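You operate a simulated robot arm through the tools that you are given. There is no shell and no other tool. Be economical: measure what you need, move in short steps, check, and stop when the job is done.

Carry out the task below with a simulated robot arm. There is one attempt and no reset: what you move stays moved.

Task
Set the three numbered sliders as the marks on the blue board show.
Fine: the board is in the cream box on the rails: open the lid to read it, leave the board in and close it again.

Only the result counts: the job must be done as asked and must still hold three seconds after the hand-in. Knocking over, shifting, dropping, spilling or breaking anything else fails it. Lids that push on must go on centred and level and be pressed home; caps that screw on are set level and turned clockwise until they are tight.

Robot
A 6-joint arm with a two-finger parallel gripper, fixed in place. Base frame: the origin is at the foot of the arm, x ahead of it, y to its left, z up; the work surface is at about z = 0. Lengths are in m, angles in rad, forces in N, time in s.
With the tool pointing down near the work surface it reaches from about 0.14 to 0.58 m from the base axis. Its first joint turns from -1.152 to 1.152 rad. Payload 2.1 kg.
The tool frame sits at the grasp point between the pads (the TCP): z along the fingers, y along the line on which they close. The tips reach 0.03 m beyond it. Largest opening 0.094 m; finger width 0.028, thickness 0.01; the body of the gripper, 0.05 by 0.096 m, starts 0.055 m behind the TCP.
Orientation is told as [roll, pitch, yaw] about the base's x, y, z axes, in that order, counted from this pose: with the fingers straight down and closing along the base's y, the tool's x points along the base's -x, its y along +y and its z along -z.

Tools
- The arm moves only by the tool servo_tool. Its argument "steps" is a list of rows, each a list of 7 numbers: the shift along the tool's x, y, z in mm, then the turn, a rotation vector about the tool's x, y, z in rad, then the opening, from 0 (shut) to 1 (fully open). In form: [[x, y, z, wx, wy, wz, gripper], ...]. A call has 1 to 10 rows; each row shifts and turns the commanded pose from where the row before left it, along the tool's axes as they then stand. A row lasts 0.2 s, in which the tool goes at most 0.05 m and 0.15 rad; a call with a longer step from one row to the next is refused whole, and so is a gripper value outside its range. A pose out of reach is approached as far as the arm can. The call stops where the force on the tool passes 50 N (or 10 N more than at its start, if that is more) or the arm is blocked; 0.2 s more then pass. The fingers move at their own pace (about 0.072 m/s each) and stop on an object; they squeeze with about 31 N. The grip force told is the motor's: it shows also when the fingers shut on nothing. Time passes only in rows, and 0.2 s behind the last, so rows that do not move let the fingers close. It gives the time, the measured TCP pose, the force on the tool (base axes), the opening and the grip force at its end, in the units of the frame above (readings bear some noise), with the torque about the TCP (base axes, N m) and any sound that the robot's microphone picked up.
- Cameras (640 x 400 px; columns grow to the right, rows downward): "scene" is fixed at [0.078, -0.3767, 0.4996]; the picture's right is [0.73, -0.68, 0.00], its down [-0.32, -0.35, -0.88] and it looks along [0.60, 0.65, -0.47] (base axes); focal length 372 px, centre (320, 200). "wrist" rides on the gripper at [0.076, 0.014, -0.103] in the tool frame; the picture's right is [-0.18, 0.98, 0.00], its down [-0.75, -0.14, -0.64] and it looks along [-0.63, -0.12, 0.77] (tool axes); focal length 243 px, centre (320, 200). There is no depth. A picture from a camera that has moved, and an enlarged one, comes with that camera's place and axes in the base frame and with its lens. The place of the scene camera against the robot may be out by one fixed shift of up to 0.025 m in any direction.
- snapshot(camera): a new picture of that camera. The clock stands still meanwhile.
- inspect(camera, box): a new picture of the part [left, top, right, bottom] of that camera's present view, enlarged. The clock stands still meanwhile.
- job_done(): hands the job in; it is judged then, once.

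Work in short steps. Places have to be worked out from the pictures, the camera data and where the tool is seen: move nearer, look again, correct. Check each grasp and each placing, and mend what went wrong. You have 120 turns and 84 pictures in all, those below and enlarged ones among them. Open the gripper and draw the arm clear of the work before you hand the job in, unless the task says otherwise; then end with one line.

The tools are called after "Request:" as a command line: name --pt "numbers of a row" for each row, then --argument value for the rest, lists and objects as JSON in quotes. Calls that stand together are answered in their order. servo_tool: Moves the arm, as the interface text tells. Its arguments: {"type":"object","properties":{"steps":{"type":"array","items":{"type":"array","items":{"type":"number"}}}},"required":["steps"]} The other tools are called the same way: snapshot (camera) takes a picture; inspect (camera, box) takes an enlarged picture of a part of a camera's view; job_done () hands the job in.

At the start:

```text
clock: 0.0
eef_pos: [0.3451, 0.0241, 0.2406]
orientation: [0.0, -0.001, 0.0]
wrist_force: [-0.8, 0.7, -0.4]
moment: [0.0, 0.02, -0.04]
opening: 0.0939
gripper_force: 0.0
```

scene: 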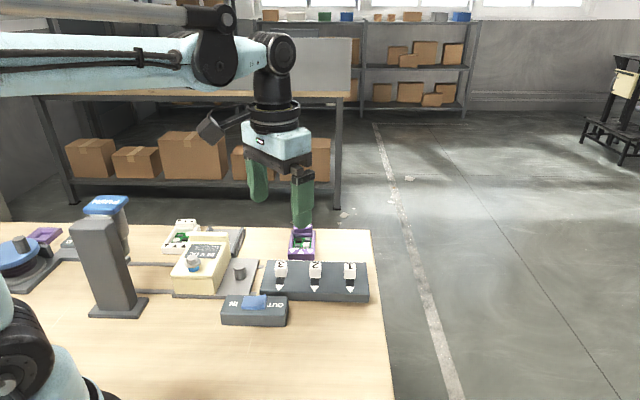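
wrist: 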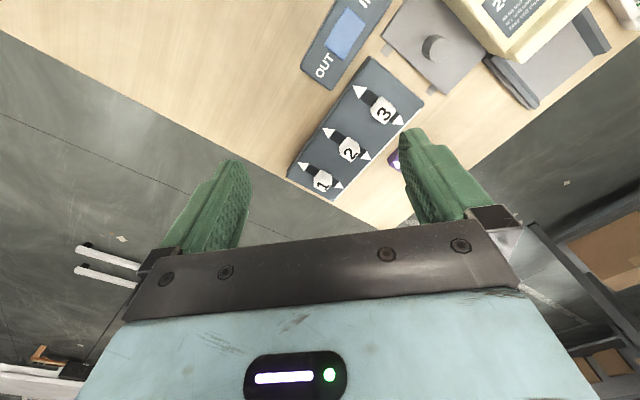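

I'll look closer at the scene first to learn the layout.

Request:
inspect --camera "scene" --box '[150, 210, 270, 310]'

Request:
inspect --camera "scene" --box '[210, 220, 380, 335]'

Request:
inspect --camera "scene" --box '[0, 180, 160, 320]'

Request:
inspect --camera "wrist" --box '[280, 0, 640, 200]'

```text
4.00 times, centred on (210, 260) of scene
camera zoom: at [0.078, -0.3767, 0.4996], right [0.73, -0.68, 0.0], down [-0.32, -0.35, -0.88], along [0.6, 0.65, -0.47], focal length 1487 px, centre (760, -40)
```

zoom: 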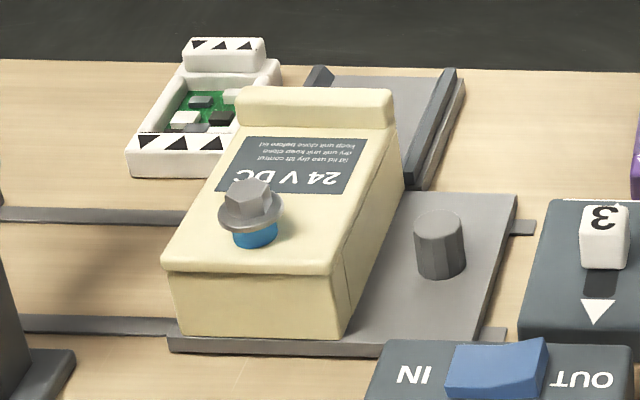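

```text
3.48 times, centred on (295, 278) of scene
camera zoom: at [0.078, -0.3767, 0.4996], right [0.73, -0.68, 0.0], down [-0.32, -0.35, -0.88], along [0.6, 0.65, -0.47], focal length 1293 px, centre (407, -70)
```

zoom: 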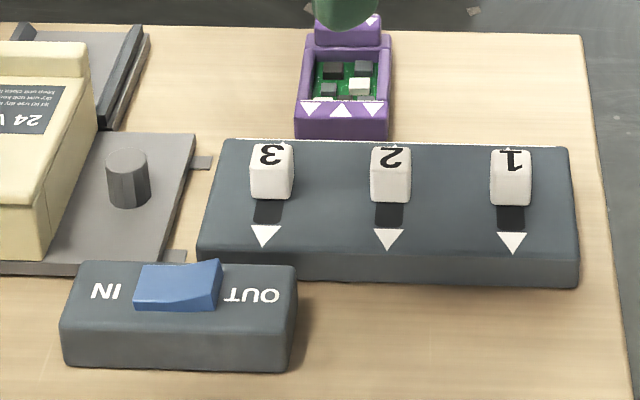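

```text
2.86 times, centred on (80, 250) of scene
camera zoom: at [0.078, -0.3767, 0.4996], right [0.73, -0.68, 0.0], down [-0.32, -0.35, -0.88], along [0.6, 0.65, -0.47], focal length 1062 px, centre (1006, 57)
```

zoom: 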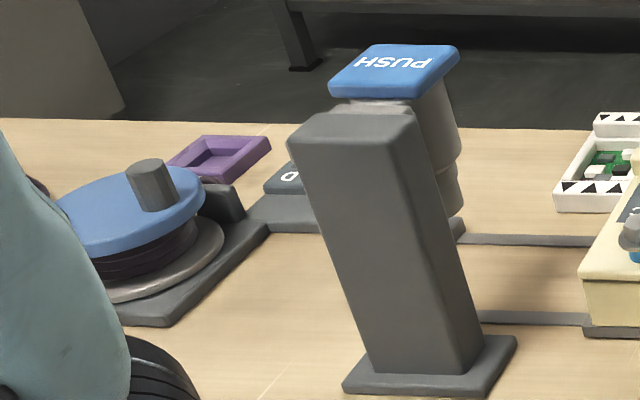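

```text
1.78 times, centred on (460, 100) of wrist
camera zoom: at [0.2707, 0.037, 0.3433], right [0.18, 0.98, 0.0], down [0.75, -0.14, 0.64], along [0.63, -0.12, -0.77], focal length 431 px, centre (71, 378)
```

zoom: 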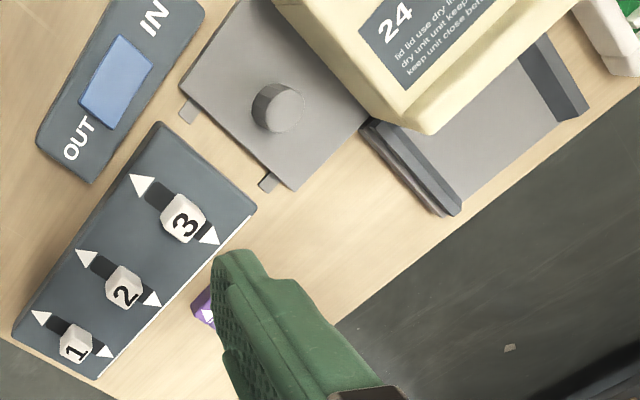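

The cream box sits on a rail carriage with a bolt-like knob on its lid and a text label. I'll move the camera to look down on it.

Request:
servo_tool --pt "25 20 -15 0 0 0 1" --pt "35 40 -15 0 0 0 1" --pt "30 40 -15 0 0 0 1" --pt "20 40 0 0 0 0 1" --pt "0 0 0 0 0 0 1"

Request:
snapshot --camera "wrist"

Request:
snapshot --camera "scene"

```text
refused: row 2 steps farther than a row can; nothing moved
```

```text
77 pictures are left
camera wrist: at [0.2707, 0.037, 0.3433], right [0.18, 0.98, 0.0], down [0.75, -0.14, 0.64], along [0.63, -0.12, -0.77], focal length 243 px, centre (320, 200)
```

wrist: 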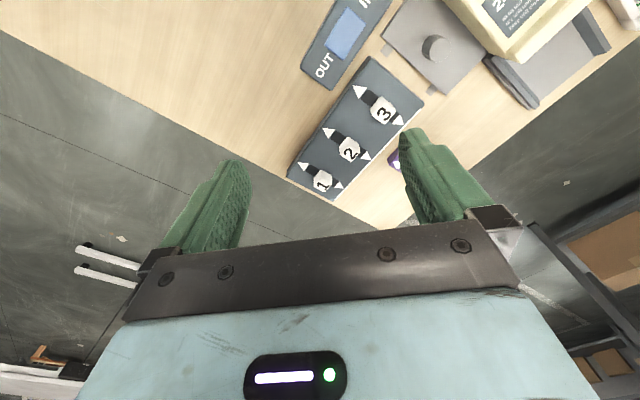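

```text
76 pictures are left
```

scene: 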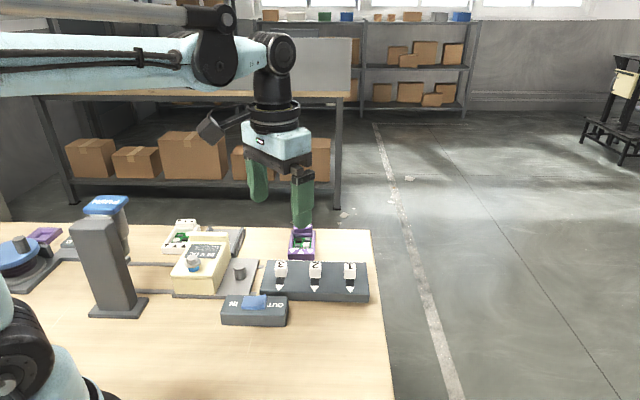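

Step too long; splitting it up.

Request:
servo_tool --pt "20 25 -12 0 0 0 1" --pt "20 30 -12 0 0 0 1" --pt "20 30 -12 0 0 0 1" --pt "20 30 -12 0 0 0 1" --pt "20 30 -12 0 0 0 1" --pt "0 0 0 0 0 0 1"

Request:
snapshot --camera "wrist"

```text
clock: 1.4
eef_pos: [0.2474, 0.1669, 0.3035]
orientation: [0.0, 0.001, 0.0]
wrist_force: [0.3, 0.4, 0.1]
moment: [0.01, -0.02, -0.01]
opening: 0.0941
gripper_force: 0.0
```

```text
75 pictures are left
camera wrist: at [0.1715, 0.1821, 0.4054], right [0.18, 0.98, 0.0], down [0.75, -0.14, 0.64], along [0.63, -0.12, -0.77], focal length 243 px, centre (320, 200)
```

wrist: 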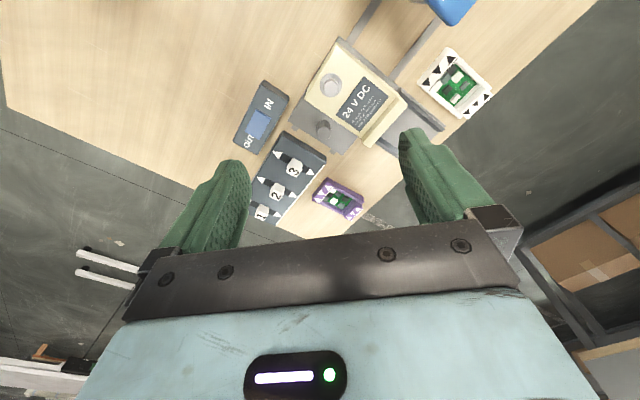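

Request:
inspect --camera "wrist" --box '[290, 30, 430, 170]'

Request:
inspect --camera "wrist" --box '[220, 70, 380, 230]'

Request:
inspect --camera "wrist" --box '[330, 60, 400, 140]'

```text
2.86 times, centred on (360, 100) of wrist
camera zoom: at [0.1715, 0.1821, 0.4054], right [0.18, 0.98, 0.0], down [0.75, -0.14, 0.64], along [0.63, -0.12, -0.77], focal length 693 px, centre (206, 486)
```

zoom: 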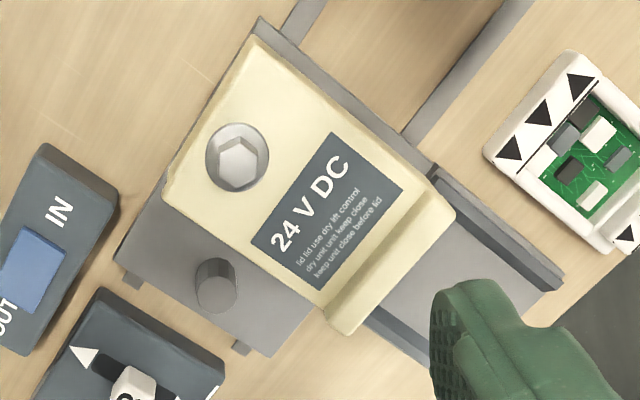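

```text
2.50 times, centred on (300, 150) of wrist
camera zoom: at [0.1715, 0.1821, 0.4054], right [0.18, 0.98, 0.0], down [0.75, -0.14, 0.64], along [0.63, -0.12, -0.77], focal length 606 px, centre (370, 325)
```

zoom: 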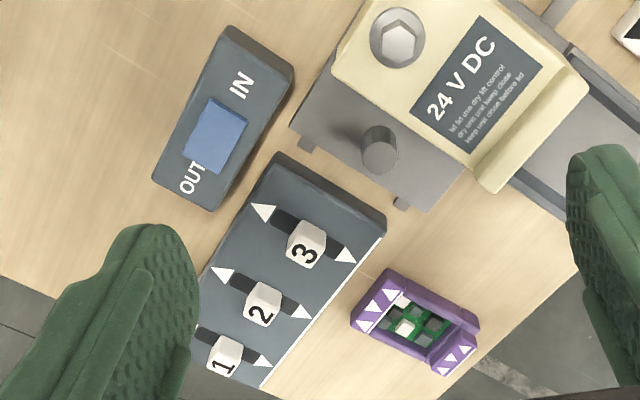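

```text
5.00 times, centred on (365, 100) of wrist
camera zoom: at [0.1715, 0.1821, 0.4054], right [0.18, 0.98, 0.0], down [0.75, -0.14, 0.64], along [0.63, -0.12, -0.77], focal length 1213 px, centre (95, 700)
```

zoom: 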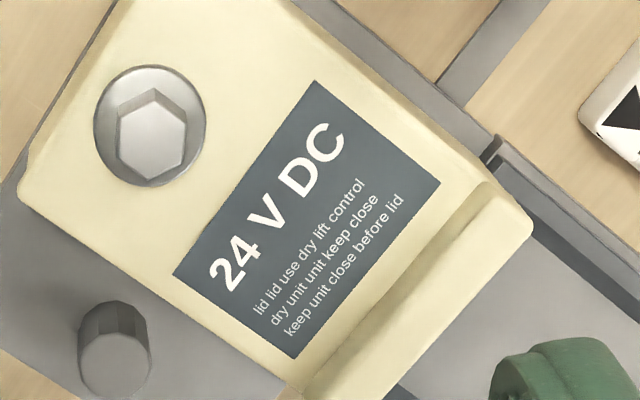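

The lid has a ridge at the far end, with a guide channel beyond it (likely a sliding lid), and a bolt with a blue collar. I'll zoom in on the bolt and guides.

Request:
inspect --camera "scene" --box '[165, 225, 265, 305]'

Request:
inspect --camera "scene" --box '[180, 245, 210, 280]'

```text
5.00 times, centred on (215, 265) of scene
camera zoom: at [0.078, -0.3767, 0.4996], right [0.73, -0.68, 0.0], down [-0.32, -0.35, -0.88], along [0.6, 0.65, -0.47], focal length 1859 px, centre (845, -125)
```

zoom: 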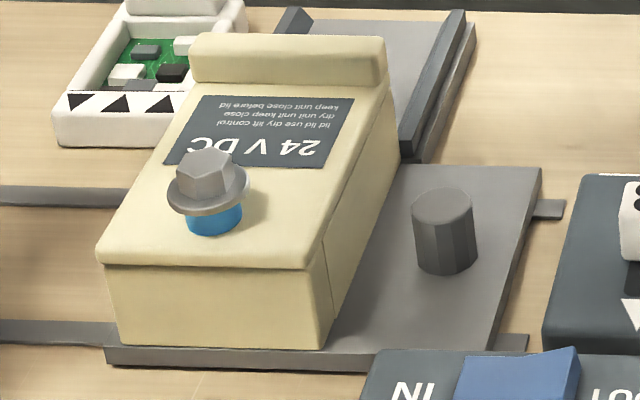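

```text
11.43 times, centred on (195, 262) of scene
camera zoom: at [0.078, -0.3767, 0.4996], right [0.73, -0.68, 0.0], down [-0.32, -0.35, -0.88], along [0.6, 0.65, -0.47], focal length 4248 px, centre (1749, -514)
```

zoom: 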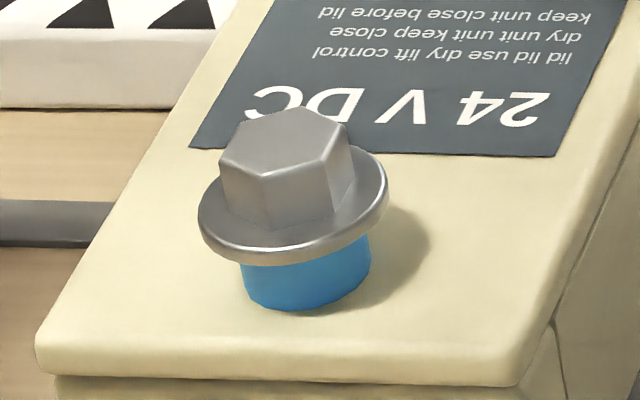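

The box length points along about (0.71, 0.71), with its centre near (0.28, 0.21). I'll yaw the tool 45° so the camera looks along the box, and get a lower, closer view.

Request:
servo_tool --pt "5 0 10 0 0 -0.131 1" --pt "5 0 15 0 0 -0.131 1" --pt "5 0 15 0 0 -0.131 1" --pt "0 0 15 0 0 -0.131 1" --pt "0 0 15 0 0 -0.131 1" --pt "0 0 10 0 0 -0.13 1" --pt "0 0 0 0 0 0 1"

Request:
snapshot --camera "wrist"

```text
clock: 3.0
eef_pos: [0.2301, 0.1657, 0.2203]
orientation: [0.001, 0.0, 0.786]
wrist_force: [0.7, -0.3, -0.1]
moment: [-0.01, -0.02, 0.02]
opening: 0.0943
gripper_force: 0.1
```

```text
69 pictures are left
camera wrist: at [0.1685, 0.1217, 0.3227], right [-0.57, 0.82, 0.0], down [0.63, 0.43, 0.64], along [0.53, 0.36, -0.77], focal length 243 px, centre (320, 200)
```

wrist: 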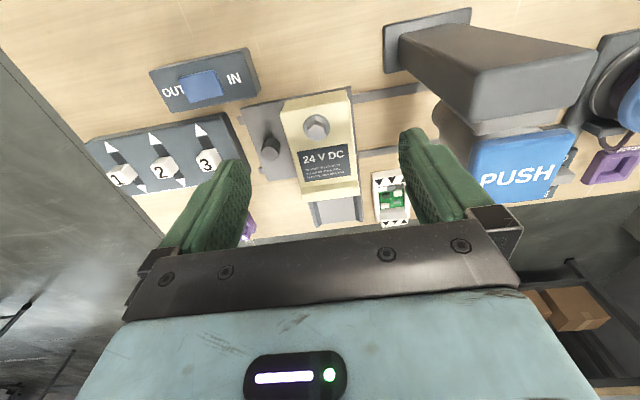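

Request:
inspect --camera "wrist" --box '[230, 70, 410, 240]'

Request:
inspect --camera "wrist" --box '[380, 0, 640, 210]'

```text
2.35 times, centred on (320, 155) of wrist
camera zoom: at [0.1685, 0.1217, 0.3227], right [-0.57, 0.82, 0.0], down [0.63, 0.43, 0.64], along [0.53, 0.36, -0.77], focal length 571 px, centre (320, 306)
```

zoom: 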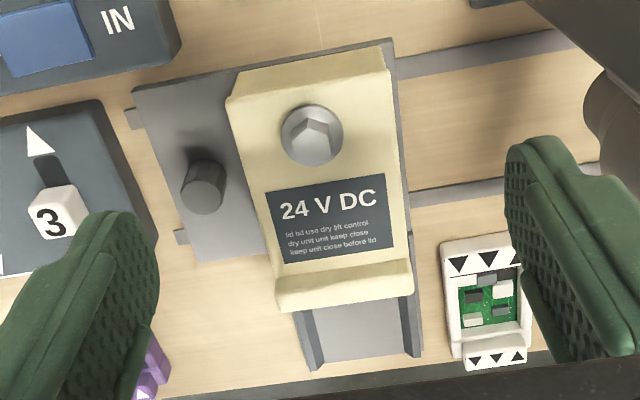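

```text
1.90 times, centred on (510, 105) of wrist
camera zoom: at [0.1685, 0.1217, 0.3227], right [-0.57, 0.82, 0.0], down [0.63, 0.43, 0.64], along [0.53, 0.36, -0.77], focal length 462 px, centre (-42, 381)
```

zoom: 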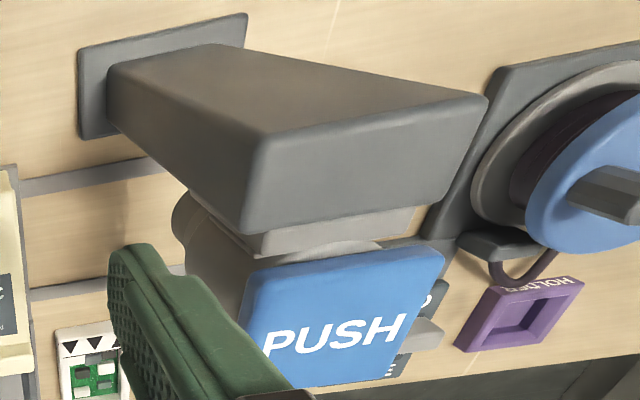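

The carriage plate carries the box and a peg, and a guide channel sticks out past the ridge end. I want to see the far end of the box, so I'll move past it and tilt the tool to look back.

Request:
servo_tool --pt "-30 0 -5 0 0.05 0 1" --pt "-30 0 0 0 0.08 0 1" --pt "-30 0 0 0 0.08 0 1" --pt "-30 0 10 0 0.08 0 1" --pt "-30 0 10 0 0.08 0 1" --pt "-30 0 10 0 0.08 0 1" --pt "0 0 0 0 0.1 0 1" --pt "0 0 0 0 0.1 0 1" --pt "0 0 0 0 0 0 1"

Request:
snapshot --camera "wrist"

```text
clock: 5.0
eef_pos: [0.3487, 0.2848, 0.1656]
orientation: [0.0, 0.441, 0.785]
wrist_force: [0.5, -0.1, 0.4]
moment: [0.04, 0.03, 0.0]
opening: 0.0941
gripper_force: 0.0
out of reach, approached as far as the arm can: row 7, 8
```

```text
66 pictures are left
camera wrist: at [0.3229, 0.2771, 0.2905], right [-0.58, 0.81, -0.08], down [0.78, 0.58, 0.26], along [0.26, 0.09, -0.96], focal length 243 px, centre (320, 200)
```

wrist: 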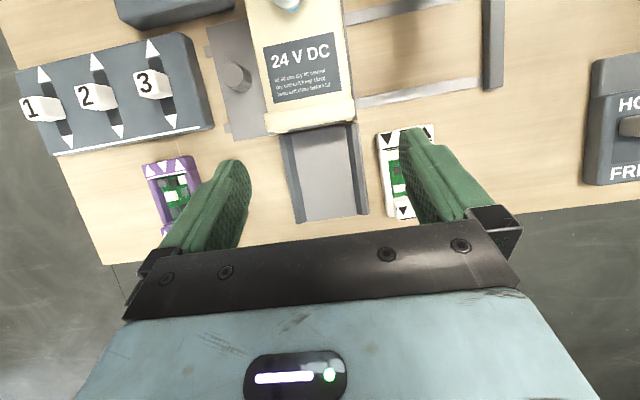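

Request:
inspect --camera "wrist" --box '[230, 80, 400, 230]'

Request:
inspect --camera "scene" --box '[160, 210, 270, 310]'

```text
2.67 times, centred on (315, 155) of wrist
camera zoom: at [0.3229, 0.2771, 0.2905], right [-0.58, 0.81, -0.08], down [0.78, 0.58, 0.26], along [0.26, 0.09, -0.96], focal length 647 px, centre (333, 320)
```

zoom: 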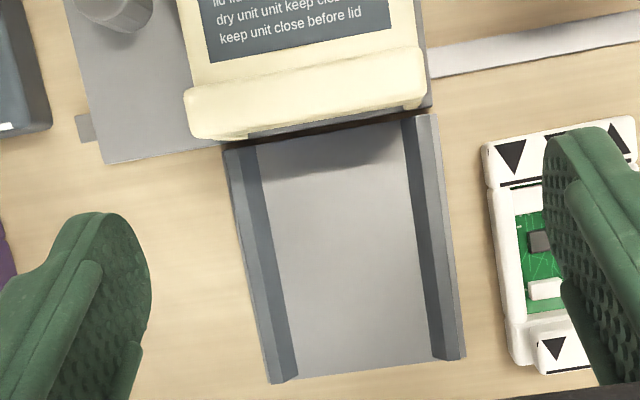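

```text
4.00 times, centred on (215, 260) of scene
camera zoom: at [0.078, -0.3767, 0.4996], right [0.73, -0.68, 0.0], down [-0.32, -0.35, -0.88], along [0.6, 0.65, -0.47], focal length 1487 px, centre (740, -40)
```

zoom: 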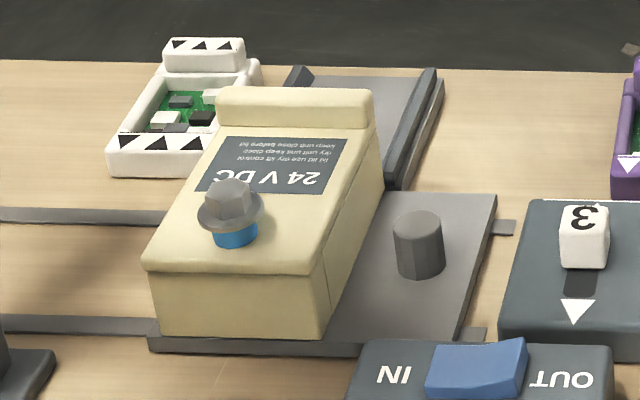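

The channel lies in line with the ridge, so the lid probably slides out along the box; the ridge top is about (0.326, 0.246, 0.062). I'll bring the tool upright over the lid with the fingers closed, just behind the ridge, to try pushing it.

Request:
servo_tool --pt "0 0 0 0 -0.147 0 0" --pt "0 0 0 0 -0.147 0 0" --pt "0 0 0 0 -0.147 0 0" --pt "25 -4 0 0 0 0 0" --pt "25 -4 0 0 0 0 0" --pt "20 -3 20 0 0 0 0" --pt "0 0 20 0 0 0 0" --pt "0 0 0 0 0 0 0"

Request:
snapshot --camera "wrist"

Request:
inspect --camera "scene" --box '[150, 170, 290, 310]'

```text
clock: 6.8
eef_pos: [0.3079, 0.2266, 0.124]
orientation: [-0.001, 0.002, 0.784]
wrist_force: [0.2, -0.5, -0.3]
moment: [-0.01, 0.01, 0.0]
opening: 0.0
gripper_force: 30.8
```

```text
63 pictures are left
camera wrist: at [0.245, 0.1825, 0.2271], right [-0.56, 0.83, 0.0], down [0.63, 0.43, 0.64], along [0.53, 0.36, -0.77], focal length 243 px, centre (320, 200)
```

wrist: 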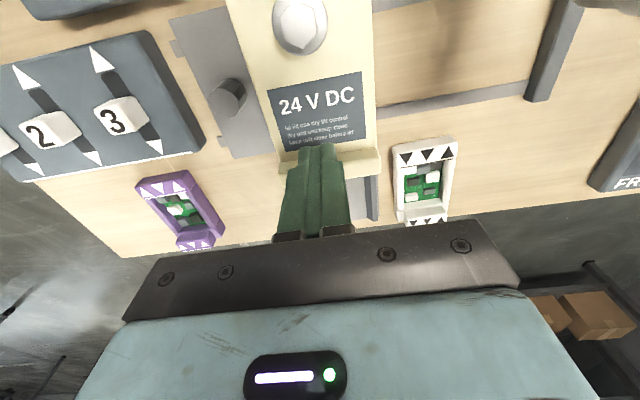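

```text
2.86 times, centred on (220, 240) of scene
camera zoom: at [0.078, -0.3767, 0.4996], right [0.73, -0.68, 0.0], down [-0.32, -0.35, -0.88], along [0.6, 0.65, -0.47], focal length 1062 px, centre (606, 86)
```

zoom: 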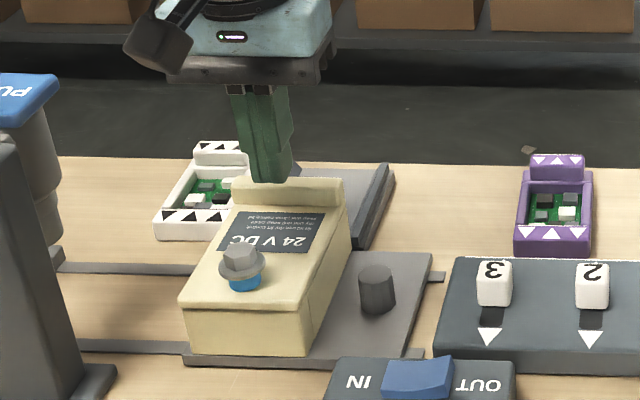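

Fingertips are above the lid near the ridge. I'll go down to about 0.066 tip height and check the alignment before going further.

Request:
servo_tool --pt "0 0 15 0 0 0 0" --pt "0 0 13 0 0 0 0" --pt "0 0 0 0 0 0 0"

Request:
inspect --camera "wrist" --box '[230, 70, 410, 220]'

Request:
inspect --camera "scene" --box '[170, 200, 270, 310]'

```text
clock: 7.6
eef_pos: [0.3085, 0.2269, 0.0973]
orientation: [0.0, -0.002, 0.785]
wrist_force: [-0.2, 0.2, 0.9]
moment: [-0.03, 0.03, 0.0]
opening: 0.0
gripper_force: 30.9
```

```text
2.67 times, centred on (320, 145) of wrist
camera zoom: at [0.2451, 0.1827, 0.1998], right [-0.57, 0.82, 0.0], down [0.63, 0.43, 0.64], along [0.53, 0.36, -0.77], focal length 647 px, centre (320, 347)
```

zoom: 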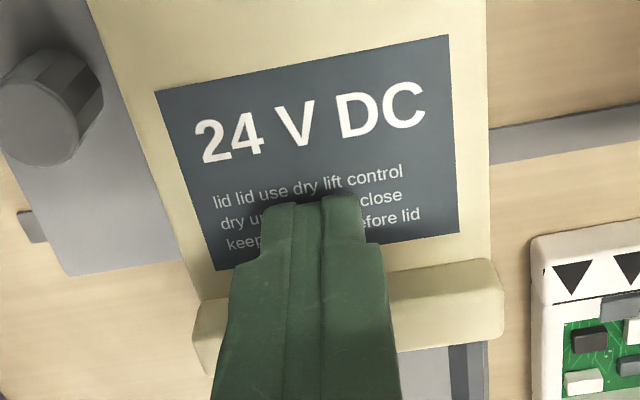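

```text
3.64 times, centred on (220, 255) of scene
camera zoom: at [0.078, -0.3767, 0.4996], right [0.73, -0.68, 0.0], down [-0.32, -0.35, -0.88], along [0.6, 0.65, -0.47], focal length 1352 px, centre (684, 0)
```

zoom: 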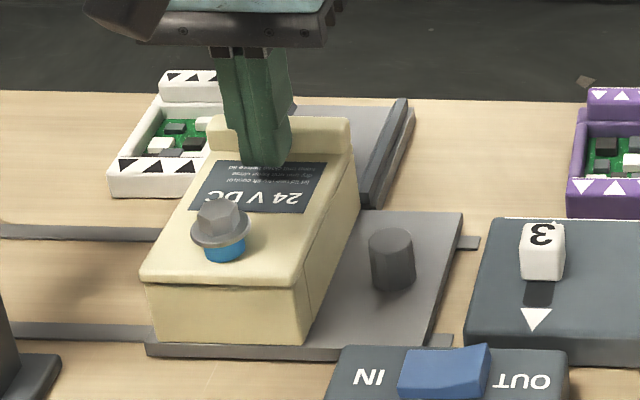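

The tips are just above the label, close behind the ridge. I'll lower in small steps until there's a light contact.

Request:
servo_tool --pt "0 0 3 0 0 0 0" --pt "0 0 3 0 0 0 0" --pt "0 0 0 0 0 0 0"

Request:
inspect --camera "scene" --box '[190, 220, 260, 275]'

```text
clock: 8.4
eef_pos: [0.308, 0.2265, 0.0914]
orientation: [-0.001, 0.001, 0.786]
wrist_force: [-0.4, 0.2, 0.1]
moment: [0.03, 0.0, 0.02]
opening: 0.0001
gripper_force: 31.0
```

```text
7.27 times, centred on (225, 248) of scene
camera zoom: at [0.078, -0.3767, 0.4996], right [0.73, -0.68, 0.0], down [-0.32, -0.35, -0.88], along [0.6, 0.65, -0.47], focal length 2703 px, centre (1011, -146)
```

zoom: 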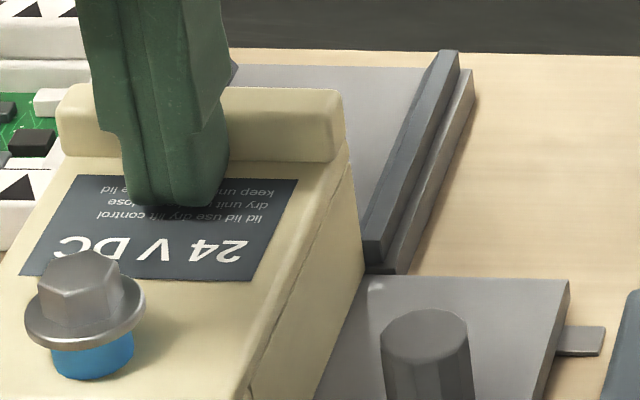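

Still no contact, but low enough to catch the ridge. I'll lower 3 mm and push gently towards the ridge.

Request:
servo_tool --pt "0 0 3 0 0 0 0" --pt "-4 0 0 0 0 0 0" --pt "-4 0 0 0 0 0 0" --pt "-4 0 0 0 0 0 0" --pt "0 0 0 0 0 0 0"

Request:
inspect --camera "scene" --box '[190, 220, 260, 275]'

```text
clock: 9.0
eef_pos: [0.3068, 0.2287, 0.091]
orientation: [-0.001, 0.012, 0.784]
wrist_force: [-1.4, -1.0, 10.5]
moment: [0.07, -0.06, 0.02]
opening: 0.0
gripper_force: 30.8
stopped in row 2: the force on the tool passed its limit at 56 N (the readings are from after the stop); the commanded pose is now the measured one
```

```text
7.27 times, centred on (225, 248) of scene
camera zoom: at [0.0779, -0.3767, 0.4996], right [0.73, -0.68, 0.0], down [-0.32, -0.35, -0.88], along [0.6, 0.65, -0.47], focal length 2703 px, centre (1011, -146)
```

zoom: 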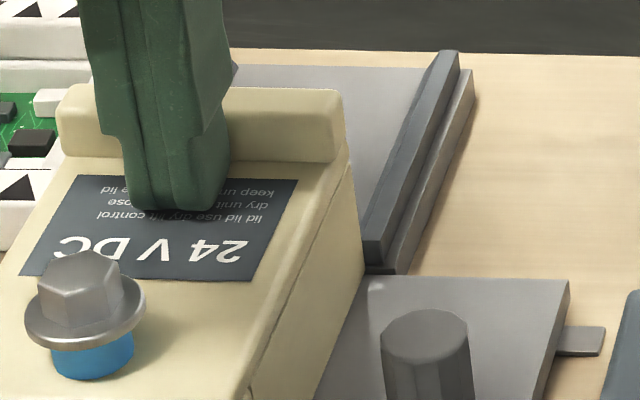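

Lid surface found at z ≈ 0.061 (contact from above). I'll rise 1.5 mm and push forward in small steps.

Request:
servo_tool --pt "0 0 -2 0 0 0 0" --pt "-4 0 0 0 0 0 0" --pt "-4 0 0 0 0 0 0" --pt "-3 0 0 0 0 0 0" --pt "0 0 0 0 0 0 0"

Request:
inspect --camera "scene" --box '[190, 220, 260, 275]'

```text
clock: 9.9
eef_pos: [0.3096, 0.2295, 0.0907]
orientation: [0.0, 0.034, 0.785]
wrist_force: [-3.2, -3.8, 1.9]
moment: [-0.05, 0.02, 0.03]
opening: 0.0
gripper_force: 30.4
stopped in row 4: the force on the tool passed its limit at 55 N (the readings are from after the stop); the commanded pose is now the measured one
```

```text
7.27 times, centred on (225, 248) of scene
camera zoom: at [0.078, -0.3766, 0.4996], right [0.73, -0.68, 0.0], down [-0.32, -0.35, -0.88], along [0.6, 0.65, -0.47], focal length 2703 px, centre (1011, -146)
```

zoom: 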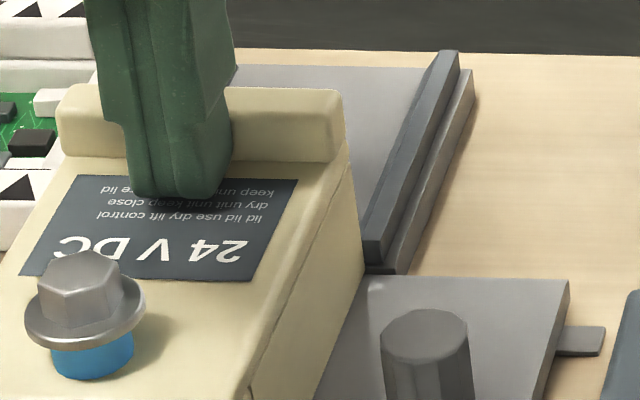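

The ridge holds at 55 N, so the lid doesn't slide that way, at least not unlocked. I'll back off, rise, and study the box's side seam and bolt.

Request:
servo_tool --pt "5 0 -5 0 -0.034 0 0" --pt "5 0 -20 0 0 0 0" --pt "20 0 -20 0 0 0 0.5" --pt "20 0 -20 0 0 0 0.5" --pt "0 0 0 0 0 0 0.5"

Request:
inspect --camera "scene" --box '[170, 230, 240, 300]'

Request:
snapshot --camera "wrist"

```text
clock: 11.1
eef_pos: [0.2745, 0.1949, 0.157]
orientation: [0.0, -0.004, 0.786]
wrist_force: [-0.3, -0.1, 0.2]
moment: [0.01, 0.03, 0.0]
opening: 0.047
gripper_force: 0.1
```

```text
5.71 times, centred on (205, 265) of scene
camera zoom: at [0.078, -0.3767, 0.4996], right [0.73, -0.68, 0.0], down [-0.32, -0.35, -0.88], along [0.6, 0.65, -0.47], focal length 2124 px, centre (977, -171)
```

zoom: 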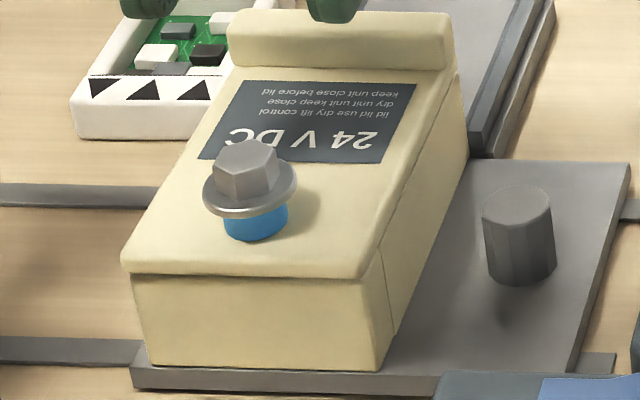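

```text
55 pictures are left
camera wrist: at [0.2111, 0.1494, 0.259], right [-0.56, 0.83, 0.0], down [0.63, 0.43, 0.64], along [0.53, 0.36, -0.76], focal length 243 px, centre (320, 200)
```

wrist: 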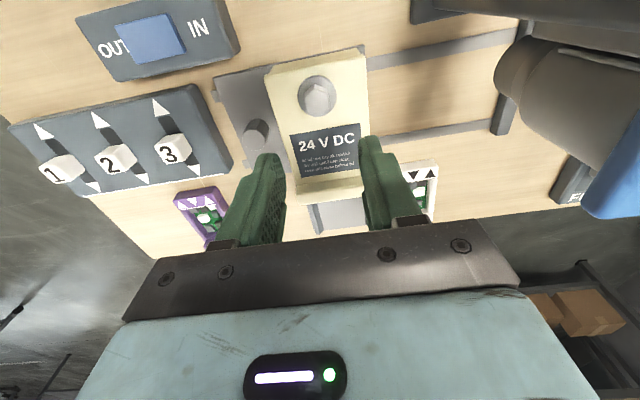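

Bolt head centre computes to about (0.255, 0.177), top near z 0.088. I'll straddle the hex with the fingers, tips at about 0.076.

Request:
servo_tool --pt "26 0 10 0 0 0 0.5" --pt "0 0 15 0 0 0 0.5" --pt "0 0 10 0 0 0 0.5" --pt "0 0 0 0 0 0 0.5"

Request:
inspect --camera "wrist" --box '[220, 60, 420, 210]'

Request:
inspect --camera "scene" --box '[160, 210, 250, 290]'

```text
clock: 12.1
eef_pos: [0.2561, 0.1762, 0.1225]
orientation: [0.0, -0.003, 0.787]
wrist_force: [0.6, -0.6, 0.0]
moment: [0.02, -0.01, 0.07]
opening: 0.047
gripper_force: 0.1
```

```text
2.67 times, centred on (320, 135) of wrist
camera zoom: at [0.193, 0.1312, 0.2245], right [-0.56, 0.83, 0.0], down [0.63, 0.43, 0.64], along [0.53, 0.36, -0.76], focal length 647 px, centre (320, 373)
```

zoom: 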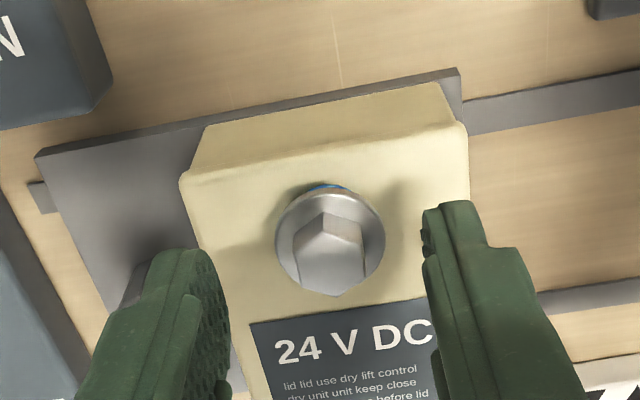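

```text
5.00 times, centred on (205, 250) of scene
camera zoom: at [0.078, -0.3767, 0.4996], right [0.73, -0.68, 0.0], down [-0.32, -0.35, -0.88], along [0.6, 0.65, -0.47], focal length 1859 px, centre (895, -50)
```

zoom: 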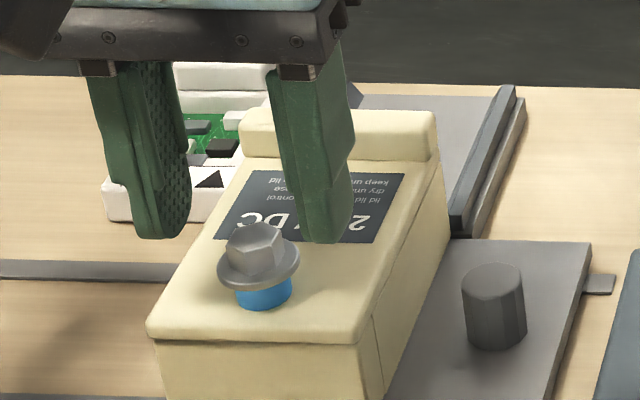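

The hex is centred between the fingers. I'll descend 16 mm and close on it.

Request:
servo_tool --pt "0 0 8 0 0 0 0.5" --pt "0 0 8 0 0 0 0.5" --pt "0 0 0 0 0 0 0.3" --pt "0 0 0 0 0 0 0.1" --pt "0 0 0 0 0 0 0" --pt "0 0 0 0 0 0 0"

Request:
inspect --camera "scene" --box '[160, 210, 250, 290]'

```text
clock: 13.5
eef_pos: [0.255, 0.1763, 0.1054]
orientation: [0.006, -0.005, 0.788]
wrist_force: [-14.8, 15.8, -0.3]
moment: [-0.02, 0.31, 0.13]
opening: 0.0183
gripper_force: 44.8
```

```text
5.00 times, centred on (205, 250) of scene
camera zoom: at [0.078, -0.3766, 0.4996], right [0.73, -0.68, 0.0], down [-0.32, -0.35, -0.88], along [0.6, 0.65, -0.47], focal length 1859 px, centre (895, -50)
```

zoom: 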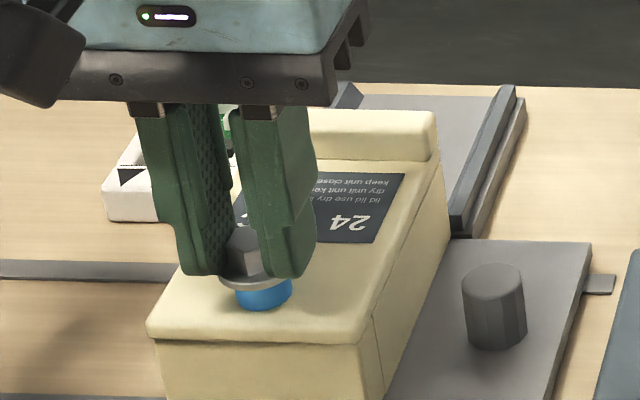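

Hex gripped (18 mm), with a slight lateral load; I'll shift 2 mm to relieve it, then try a counter-clockwise turn.

Request:
servo_tool --pt "0 2 0 0 0 0 0" --pt "0 0 0 0 0 -0.1 0" --pt "0 0 0 0 0 -0.1 0" --pt "0 0 0 0 0 -0.1 0" --pt "0 0 0 0 0 0 0"

Request:
inspect --camera "scene" --box '[160, 210, 250, 290]'

```text
clock: 14.7
eef_pos: [0.2567, 0.1759, 0.106]
orientation: [-0.002, -0.001, 1.086]
wrist_force: [1.7, -2.2, -0.8]
moment: [-0.1, 0.13, 0.2]
opening: 0.0173
gripper_force: 44.8
```

```text
5.00 times, centred on (205, 250) of scene
camera zoom: at [0.078, -0.3767, 0.4996], right [0.73, -0.68, 0.0], down [-0.32, -0.35, -0.88], along [0.6, 0.65, -0.47], focal length 1859 px, centre (895, -50)
```

zoom: 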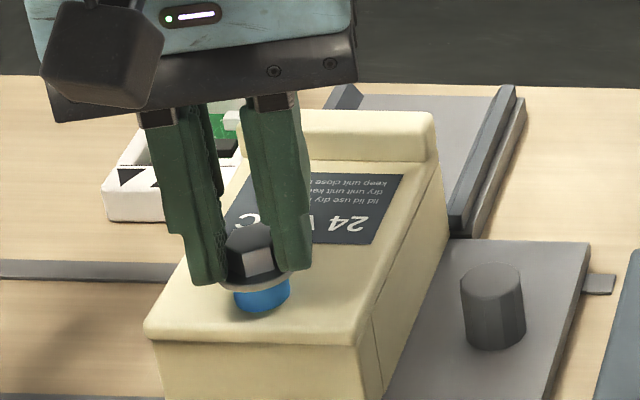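

The hex seems to have turned with the fingers at low torque. I'll keep turning counter-clockwise and watch the height and forces.

Request:
servo_tool --pt "0 0 0 0 0 -0.14 0" --pt "0 0 0 0 0 -0.14 0" --pt "0 0 0 0 0 -0.14 0" --pt "0 0 0 0 0 -0.14 0" --pt "0 0 0 0 0 -0.14 0" --pt "0 0 0 0 0 0 0"

Request:
inspect --camera "scene" --box '[160, 210, 250, 290]'

```text
clock: 16.1
eef_pos: [0.256, 0.1783, 0.1058]
orientation: [-0.005, -0.003, 1.788]
wrist_force: [2.9, -1.5, 32.1]
moment: [-0.02, 0.27, 0.14]
opening: 0.0181
gripper_force: 45.3
```

```text
5.00 times, centred on (205, 250) of scene
camera zoom: at [0.0779, -0.3767, 0.4996], right [0.73, -0.68, 0.0], down [-0.32, -0.35, -0.88], along [0.6, 0.65, -0.47], focal length 1859 px, centre (895, -50)
```

zoom: 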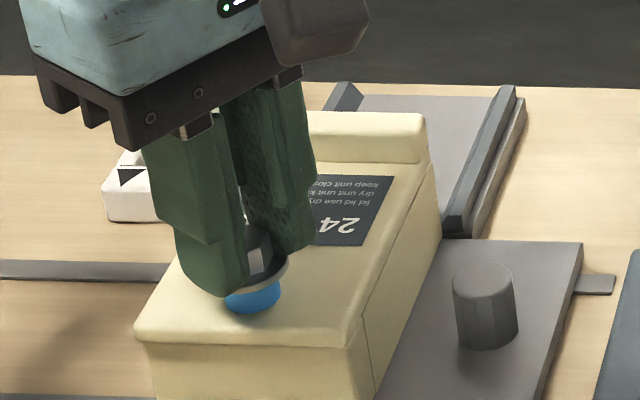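

The upward push of 32 N on the tool says the bolt rises as it's turned — a thread. I'll follow upward and keep turning counter-clockwise.

Request:
servo_tool --pt "0 0 -1 0 0 0 0" --pt "0 0 0 0 0 0 0"

Request:
servo_tool --pt "0 0 -0.3 0 0 -0.14 0" --pt "0 0 -0.3 0 0 -0.14 0" --pt "0 0 -0.3 0 0 -0.14 0" --pt "0 0 -0.3 0 0 -0.14 0" --pt "0 0 0 0 0 0 0"

```text
clock: 16.7
eef_pos: [0.2556, 0.1776, 0.1058]
orientation: [-0.001, -0.001, 1.784]
wrist_force: [1.4, -2.1, 0.3]
moment: [-0.27, 0.19, 0.46]
opening: 0.018
gripper_force: 44.4
```

```text
clock: 17.9
eef_pos: [0.2551, 0.178, 0.1071]
orientation: [-0.004, 0.0, 2.348]
wrist_force: [2.3, -2.3, -10.8]
moment: [0.03, 0.32, 0.06]
opening: 0.0184
gripper_force: 44.5
```

Request:
servo_tool --pt "0 0 0 0 0 -0.14 0" --pt "0 0 0 0 0 -0.14 0" --pt "0 0 0 0 0 -0.14 0" --pt "0 0 -0.2 0 0 -0.14 0" --pt "0 0 -0.2 0 0 -0.14 0" --pt "0 0 0 0 0 0 0"

Request:
inspect --camera "scene" --box '[160, 210, 250, 290]'

```text
clock: 19.3
eef_pos: [0.2555, 0.1774, 0.1072]
orientation: [-0.001, 0.003, 3.048]
wrist_force: [-0.6, 2.2, -5.5]
moment: [-0.13, 0.15, -0.09]
opening: 0.0181
gripper_force: 44.8
```

```text
5.00 times, centred on (205, 250) of scene
camera zoom: at [0.078, -0.3766, 0.4996], right [0.73, -0.68, 0.0], down [-0.32, -0.35, -0.88], along [0.6, 0.65, -0.47], focal length 1859 px, centre (895, -50)
```

zoom: 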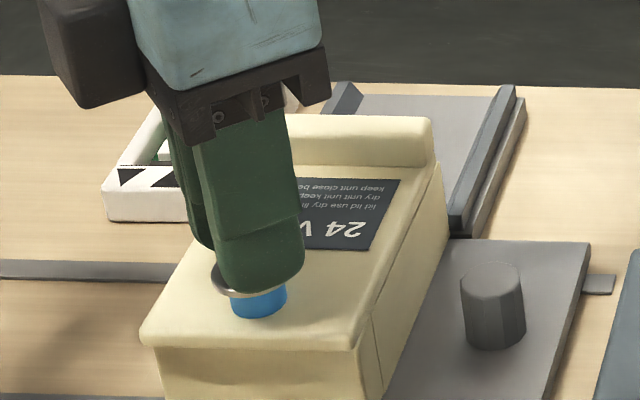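

The flange seems a few mm higher relative to the lid, so it's unscrewing. I'll continue.

Request:
servo_tool --pt "0 0 0 0 0 -0.14 0" --pt "0 0 -0.3 0 0 -0.14 0" --pt "0 0 -0.3 0 0 -0.14 0" --pt "0 0 -0.3 0 0 -0.14 0" --pt "0 0 -0.3 0 0 -0.14 0" --pt "0 0 -0.3 0 0 -0.14 0" --pt "0 0 -0.3 0 0 -0.14 0" --pt "0 0 0 0 0 0 0"

Request:
inspect --camera "scene" --box '[160, 210, 250, 290]'

```text
clock: 20.7
eef_pos: [0.2215, 0.2159, 0.1095]
orientation: [0.025, 0.005, -2.48]
wrist_force: [10.1, -12.0, -4.5]
moment: [1.05, 1.0, 0.19]
opening: 0.018
gripper_force: 44.7
out of reach, approached as far as the arm can: row 5, 6
stopped in row 6: the force on the tool passed its limit at 126 N (the readings are from after the stop); the commanded pose is now the measured one
```

```text
5.00 times, centred on (205, 250) of scene
camera zoom: at [0.078, -0.3767, 0.4996], right [0.73, -0.68, 0.0], down [-0.32, -0.35, -0.88], along [0.6, 0.65, -0.47], focal length 1859 px, centre (895, -50)
```

zoom: 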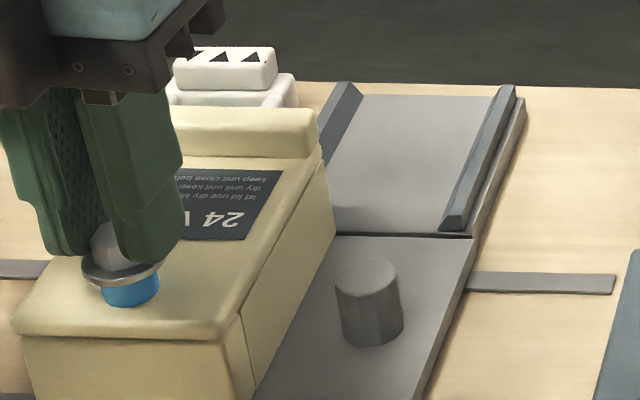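

The wrist hit its turning limit and dragged the carriage about 5 cm along its rails. I'll release the bolt, rise, and look.

Request:
servo_tool --pt "0 0 0 0 0 0 0.3" --pt "0 0 0 0 0 0 0.5" --pt "0 0 -15 0 0 0 0.5" --pt "0 0 -25 0 0 0 0.5" --pt "0 0 -30 0 0 0 0.5" --pt "0 0 -20 0 0 0 0.5" --pt "0 0 0 0 0 0 0.5"

Request:
snapshot --camera "scene"

Request:
inspect --camera "scene" --box '[155, 230, 215, 300]'

```text
clock: 22.3
eef_pos: [0.2198, 0.2174, 0.1998]
orientation: [0.024, 0.005, -2.478]
wrist_force: [0.0, 0.2, 0.1]
moment: [0.01, -0.01, 0.0]
opening: 0.047
gripper_force: 0.1
```

```text
47 pictures are left
```

scene: 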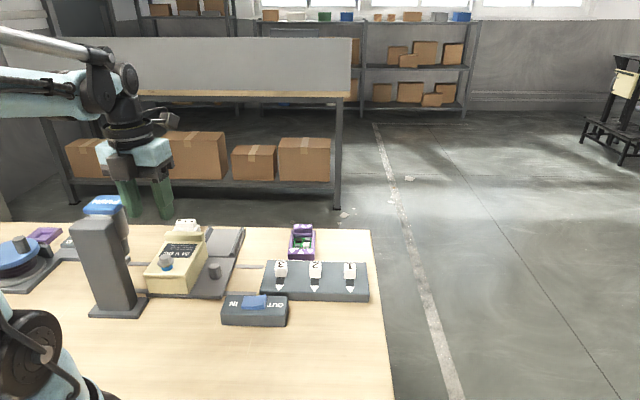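

```text
5.71 times, centred on (185, 265) of scene
camera zoom: at [0.078, -0.3767, 0.4996], right [0.73, -0.68, 0.0], down [-0.32, -0.35, -0.88], along [0.6, 0.65, -0.47], focal length 2124 px, centre (1091, -171)
```

zoom: 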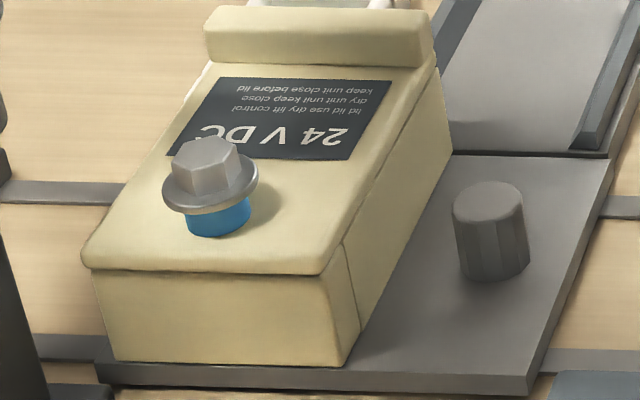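

The bolt has not risen after about 3 rad, so it's not a simple unscrewing bolt. I'll unwind the wrist over clear ground and then test it by pressing down.

Request:
servo_tool --pt "3 28 0 0 0 0 0.5" --pt "3 28 0 0 0 0 0.5" --pt "3 28 0 0 0 0 0" --pt "0 0 0 0 0 0.15 0" --pt "0 0 0 0 0 0.15 0" --pt "0 0 0 0 0 0.15 0" --pt "0 0 0 0 0 0.15 0" --pt "0 0 0 0 0 0.15 0" --pt "0 0 0 0 0 0.15 0" --pt "0 0 0 0 0 0.15 0"

Request:
servo_tool --pt "0 0 0 0 0 0.15 0" --pt "0 0 0 0 0 0.15 0" --pt "0 0 0 0 0 0.15 0" --pt "0 0 0 0 0 0.15 0" --pt "0 0 0 0 0 0.15 0" --pt "0 0 0 0 0 0.15 0" --pt "0 0 0 0 0 0.15 0" --pt "0 0 0 0 0 0.15 0" --pt "0 0 0 0 0 0.15 0" --pt "0 0 0 0 0 0.15 0"

Request:
servo_tool --pt "0 0 0 0 0 0.15 0" --pt "0 0 0 0 0 0.15 0" --pt "0 0 0 0 0 0.15 0" --pt "0 0 0 0 0 0.02 0" --pt "0 0 0 0 0 0 0"

Request:
snapshot --camera "wrist"

```text
clock: 24.5
eef_pos: [0.2187, 0.2176, 0.1996]
orientation: [0.008, 0.024, 2.752]
wrist_force: [0.0, 0.3, -0.2]
moment: [0.01, 0.0, 0.01]
opening: 0.0
gripper_force: 31.3
out of reach, approached as far as the arm can: row 1, 2, 3
```

```text
clock: 26.7
eef_pos: [0.2185, 0.2173, 0.2002]
orientation: [-0.022, 0.007, 1.253]
wrist_force: [-0.2, 0.3, 0.2]
moment: [0.0, 0.0, -0.01]
opening: 0.0
gripper_force: 30.9
```

```text
clock: 27.9
eef_pos: [0.2179, 0.2161, 0.1994]
orientation: [-0.022, -0.005, 0.785]
wrist_force: [0.0, 0.2, 0.4]
moment: [0.01, -0.01, 0.05]
opening: 0.0001
gripper_force: 31.5
```

```text
45 pictures are left
camera wrist: at [0.1537, 0.1749, 0.302], right [-0.56, 0.83, -0.02], down [0.62, 0.44, 0.65], along [0.54, 0.35, -0.76], focal length 243 px, centre (320, 200)
```

wrist: 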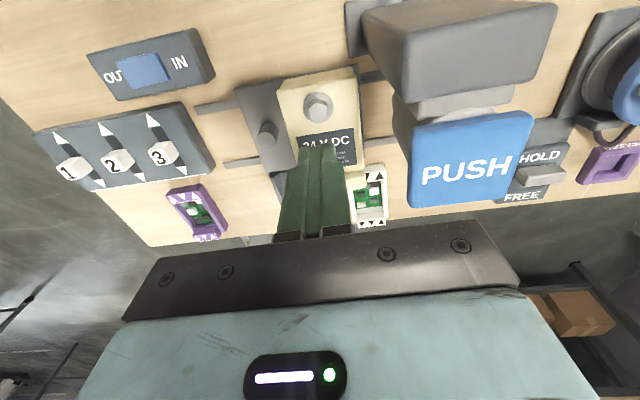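

The white tray is undisturbed, and there's also a HOLD/FREE switch by the press. The bolt is at about (0.220, 0.212), so I'll press on it with closed fingers.

Request:
servo_tool --pt "1 -4.5 20 0 0 0 0" --pt "0 0 25 0 0 0 0" --pt "0 0 25 0 0 0 0" --pt "0 0 4 0 0 0 0" --pt "0 0 2 0 0 0 0" --pt "0 0 2 0 0 0 0" --pt "0 0 2 0 0 0 0" --pt "0 0 2 0 0 0 0" --pt "0 0 2 0 0 0 0"

Request:
inspect --camera "scene" --box '[135, 220, 225, 300]'

```text
clock: 29.9
eef_pos: [0.222, 0.2131, 0.1158]
orientation: [-0.023, -0.002, 0.787]
wrist_force: [0.4, -1.8, 12.9]
moment: [0.04, 0.04, -0.01]
opening: 0.0
gripper_force: 31.0
```

```text
5.00 times, centred on (180, 260) of scene
camera zoom: at [0.0779, -0.3767, 0.4996], right [0.73, -0.68, 0.0], down [-0.32, -0.35, -0.88], along [0.6, 0.65, -0.47], focal length 1859 px, centre (1020, -100)
```

zoom: 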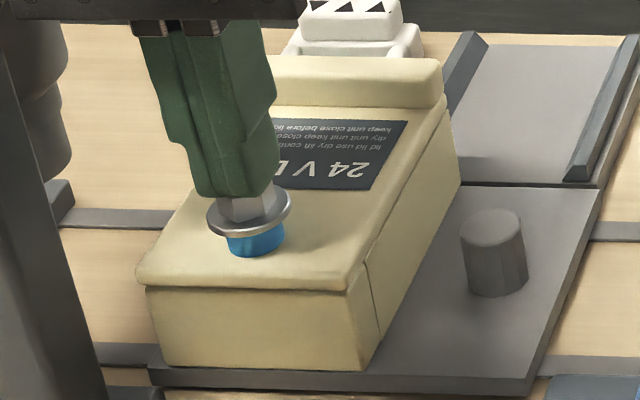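

Contact with 13 N at bolt top z ≈ 0.086. I'll press a bit further.

Request:
servo_tool --pt "0 0 1 0 0 0 0" --pt "0 0 1 0 0 0 0" --pt "0 0 1 0 0 0 0" --pt "0 0 1 0 0 0 0" --pt "0 0 1 0 0 0 0"

Request:
inspect --camera "scene" --box '[135, 220, 225, 300]'

```text
clock: 30.4
eef_pos: [0.2208, 0.2137, 0.1156]
orientation: [-0.021, 0.0, 0.785]
wrist_force: [-1.3, -0.7, 11.4]
moment: [0.03, 0.09, 0.04]
opening: 0.0
gripper_force: 30.7
stopped in row 2: the force on the tool passed its limit at 59 N (the readings are from after the stop); the commanded pose is now the measured one
```

```text
5.00 times, centred on (180, 260) of scene
camera zoom: at [0.0779, -0.3767, 0.4996], right [0.73, -0.68, 0.0], down [-0.32, -0.35, -0.88], along [0.6, 0.65, -0.47], focal length 1859 px, centre (1020, -100)
```

zoom: 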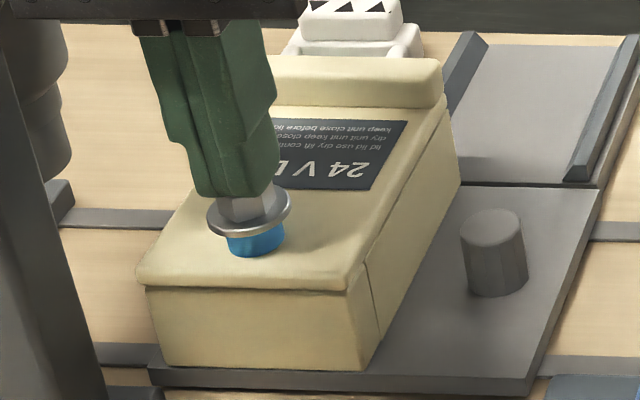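

It's rigid to ~59 N. Next test: grip the hex and pull straight up, in case the lid lifts off.

Request:
servo_tool --pt "0 0 -20 0 0 0 0" --pt "0 0 0 0.02 0 0 0.4" --pt "0 0 0 0 0 0 0.4" --pt "0 0 20 0 0 0 0.4" --pt "0 0 11 0 0 0 0.4" --pt "0 0 0 0 0 0 0" --pt "0 0 0 0 0 0 0" --pt "0 0 0 0 0 0 0"

Request:
servo_tool --pt "0 0 -1 0 0 0 0" --pt "0 0 -1 0 0 0 0" --pt "0 0 -1 0 0 0 0" --pt "0 0 -1 0 0 0 0"

Request:
inspect --camera "scene" --box '[135, 220, 225, 300]'

```text
clock: 32.1
eef_pos: [0.2232, 0.2103, 0.1038]
orientation: [-0.042, 0.001, 0.785]
wrist_force: [0.5, -0.4, 5.9]
moment: [-0.31, 0.08, -0.11]
opening: 0.0278
gripper_force: 44.6
```

```text
clock: 33.1
eef_pos: [0.2216, 0.2133, 0.1082]
orientation: [-0.043, 0.002, 0.786]
wrist_force: [-3.8, -2.3, -32.0]
moment: [0.15, 0.4, -0.01]
opening: 0.0184
gripper_force: 45.3
```

```text
5.00 times, centred on (180, 260) of scene
camera zoom: at [0.078, -0.3766, 0.4996], right [0.73, -0.68, 0.0], down [-0.32, -0.35, -0.88], along [0.6, 0.65, -0.47], focal length 1859 px, centre (1020, -100)
```

zoom: 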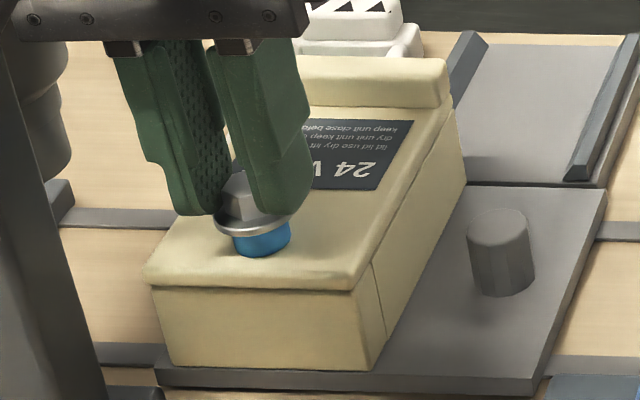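

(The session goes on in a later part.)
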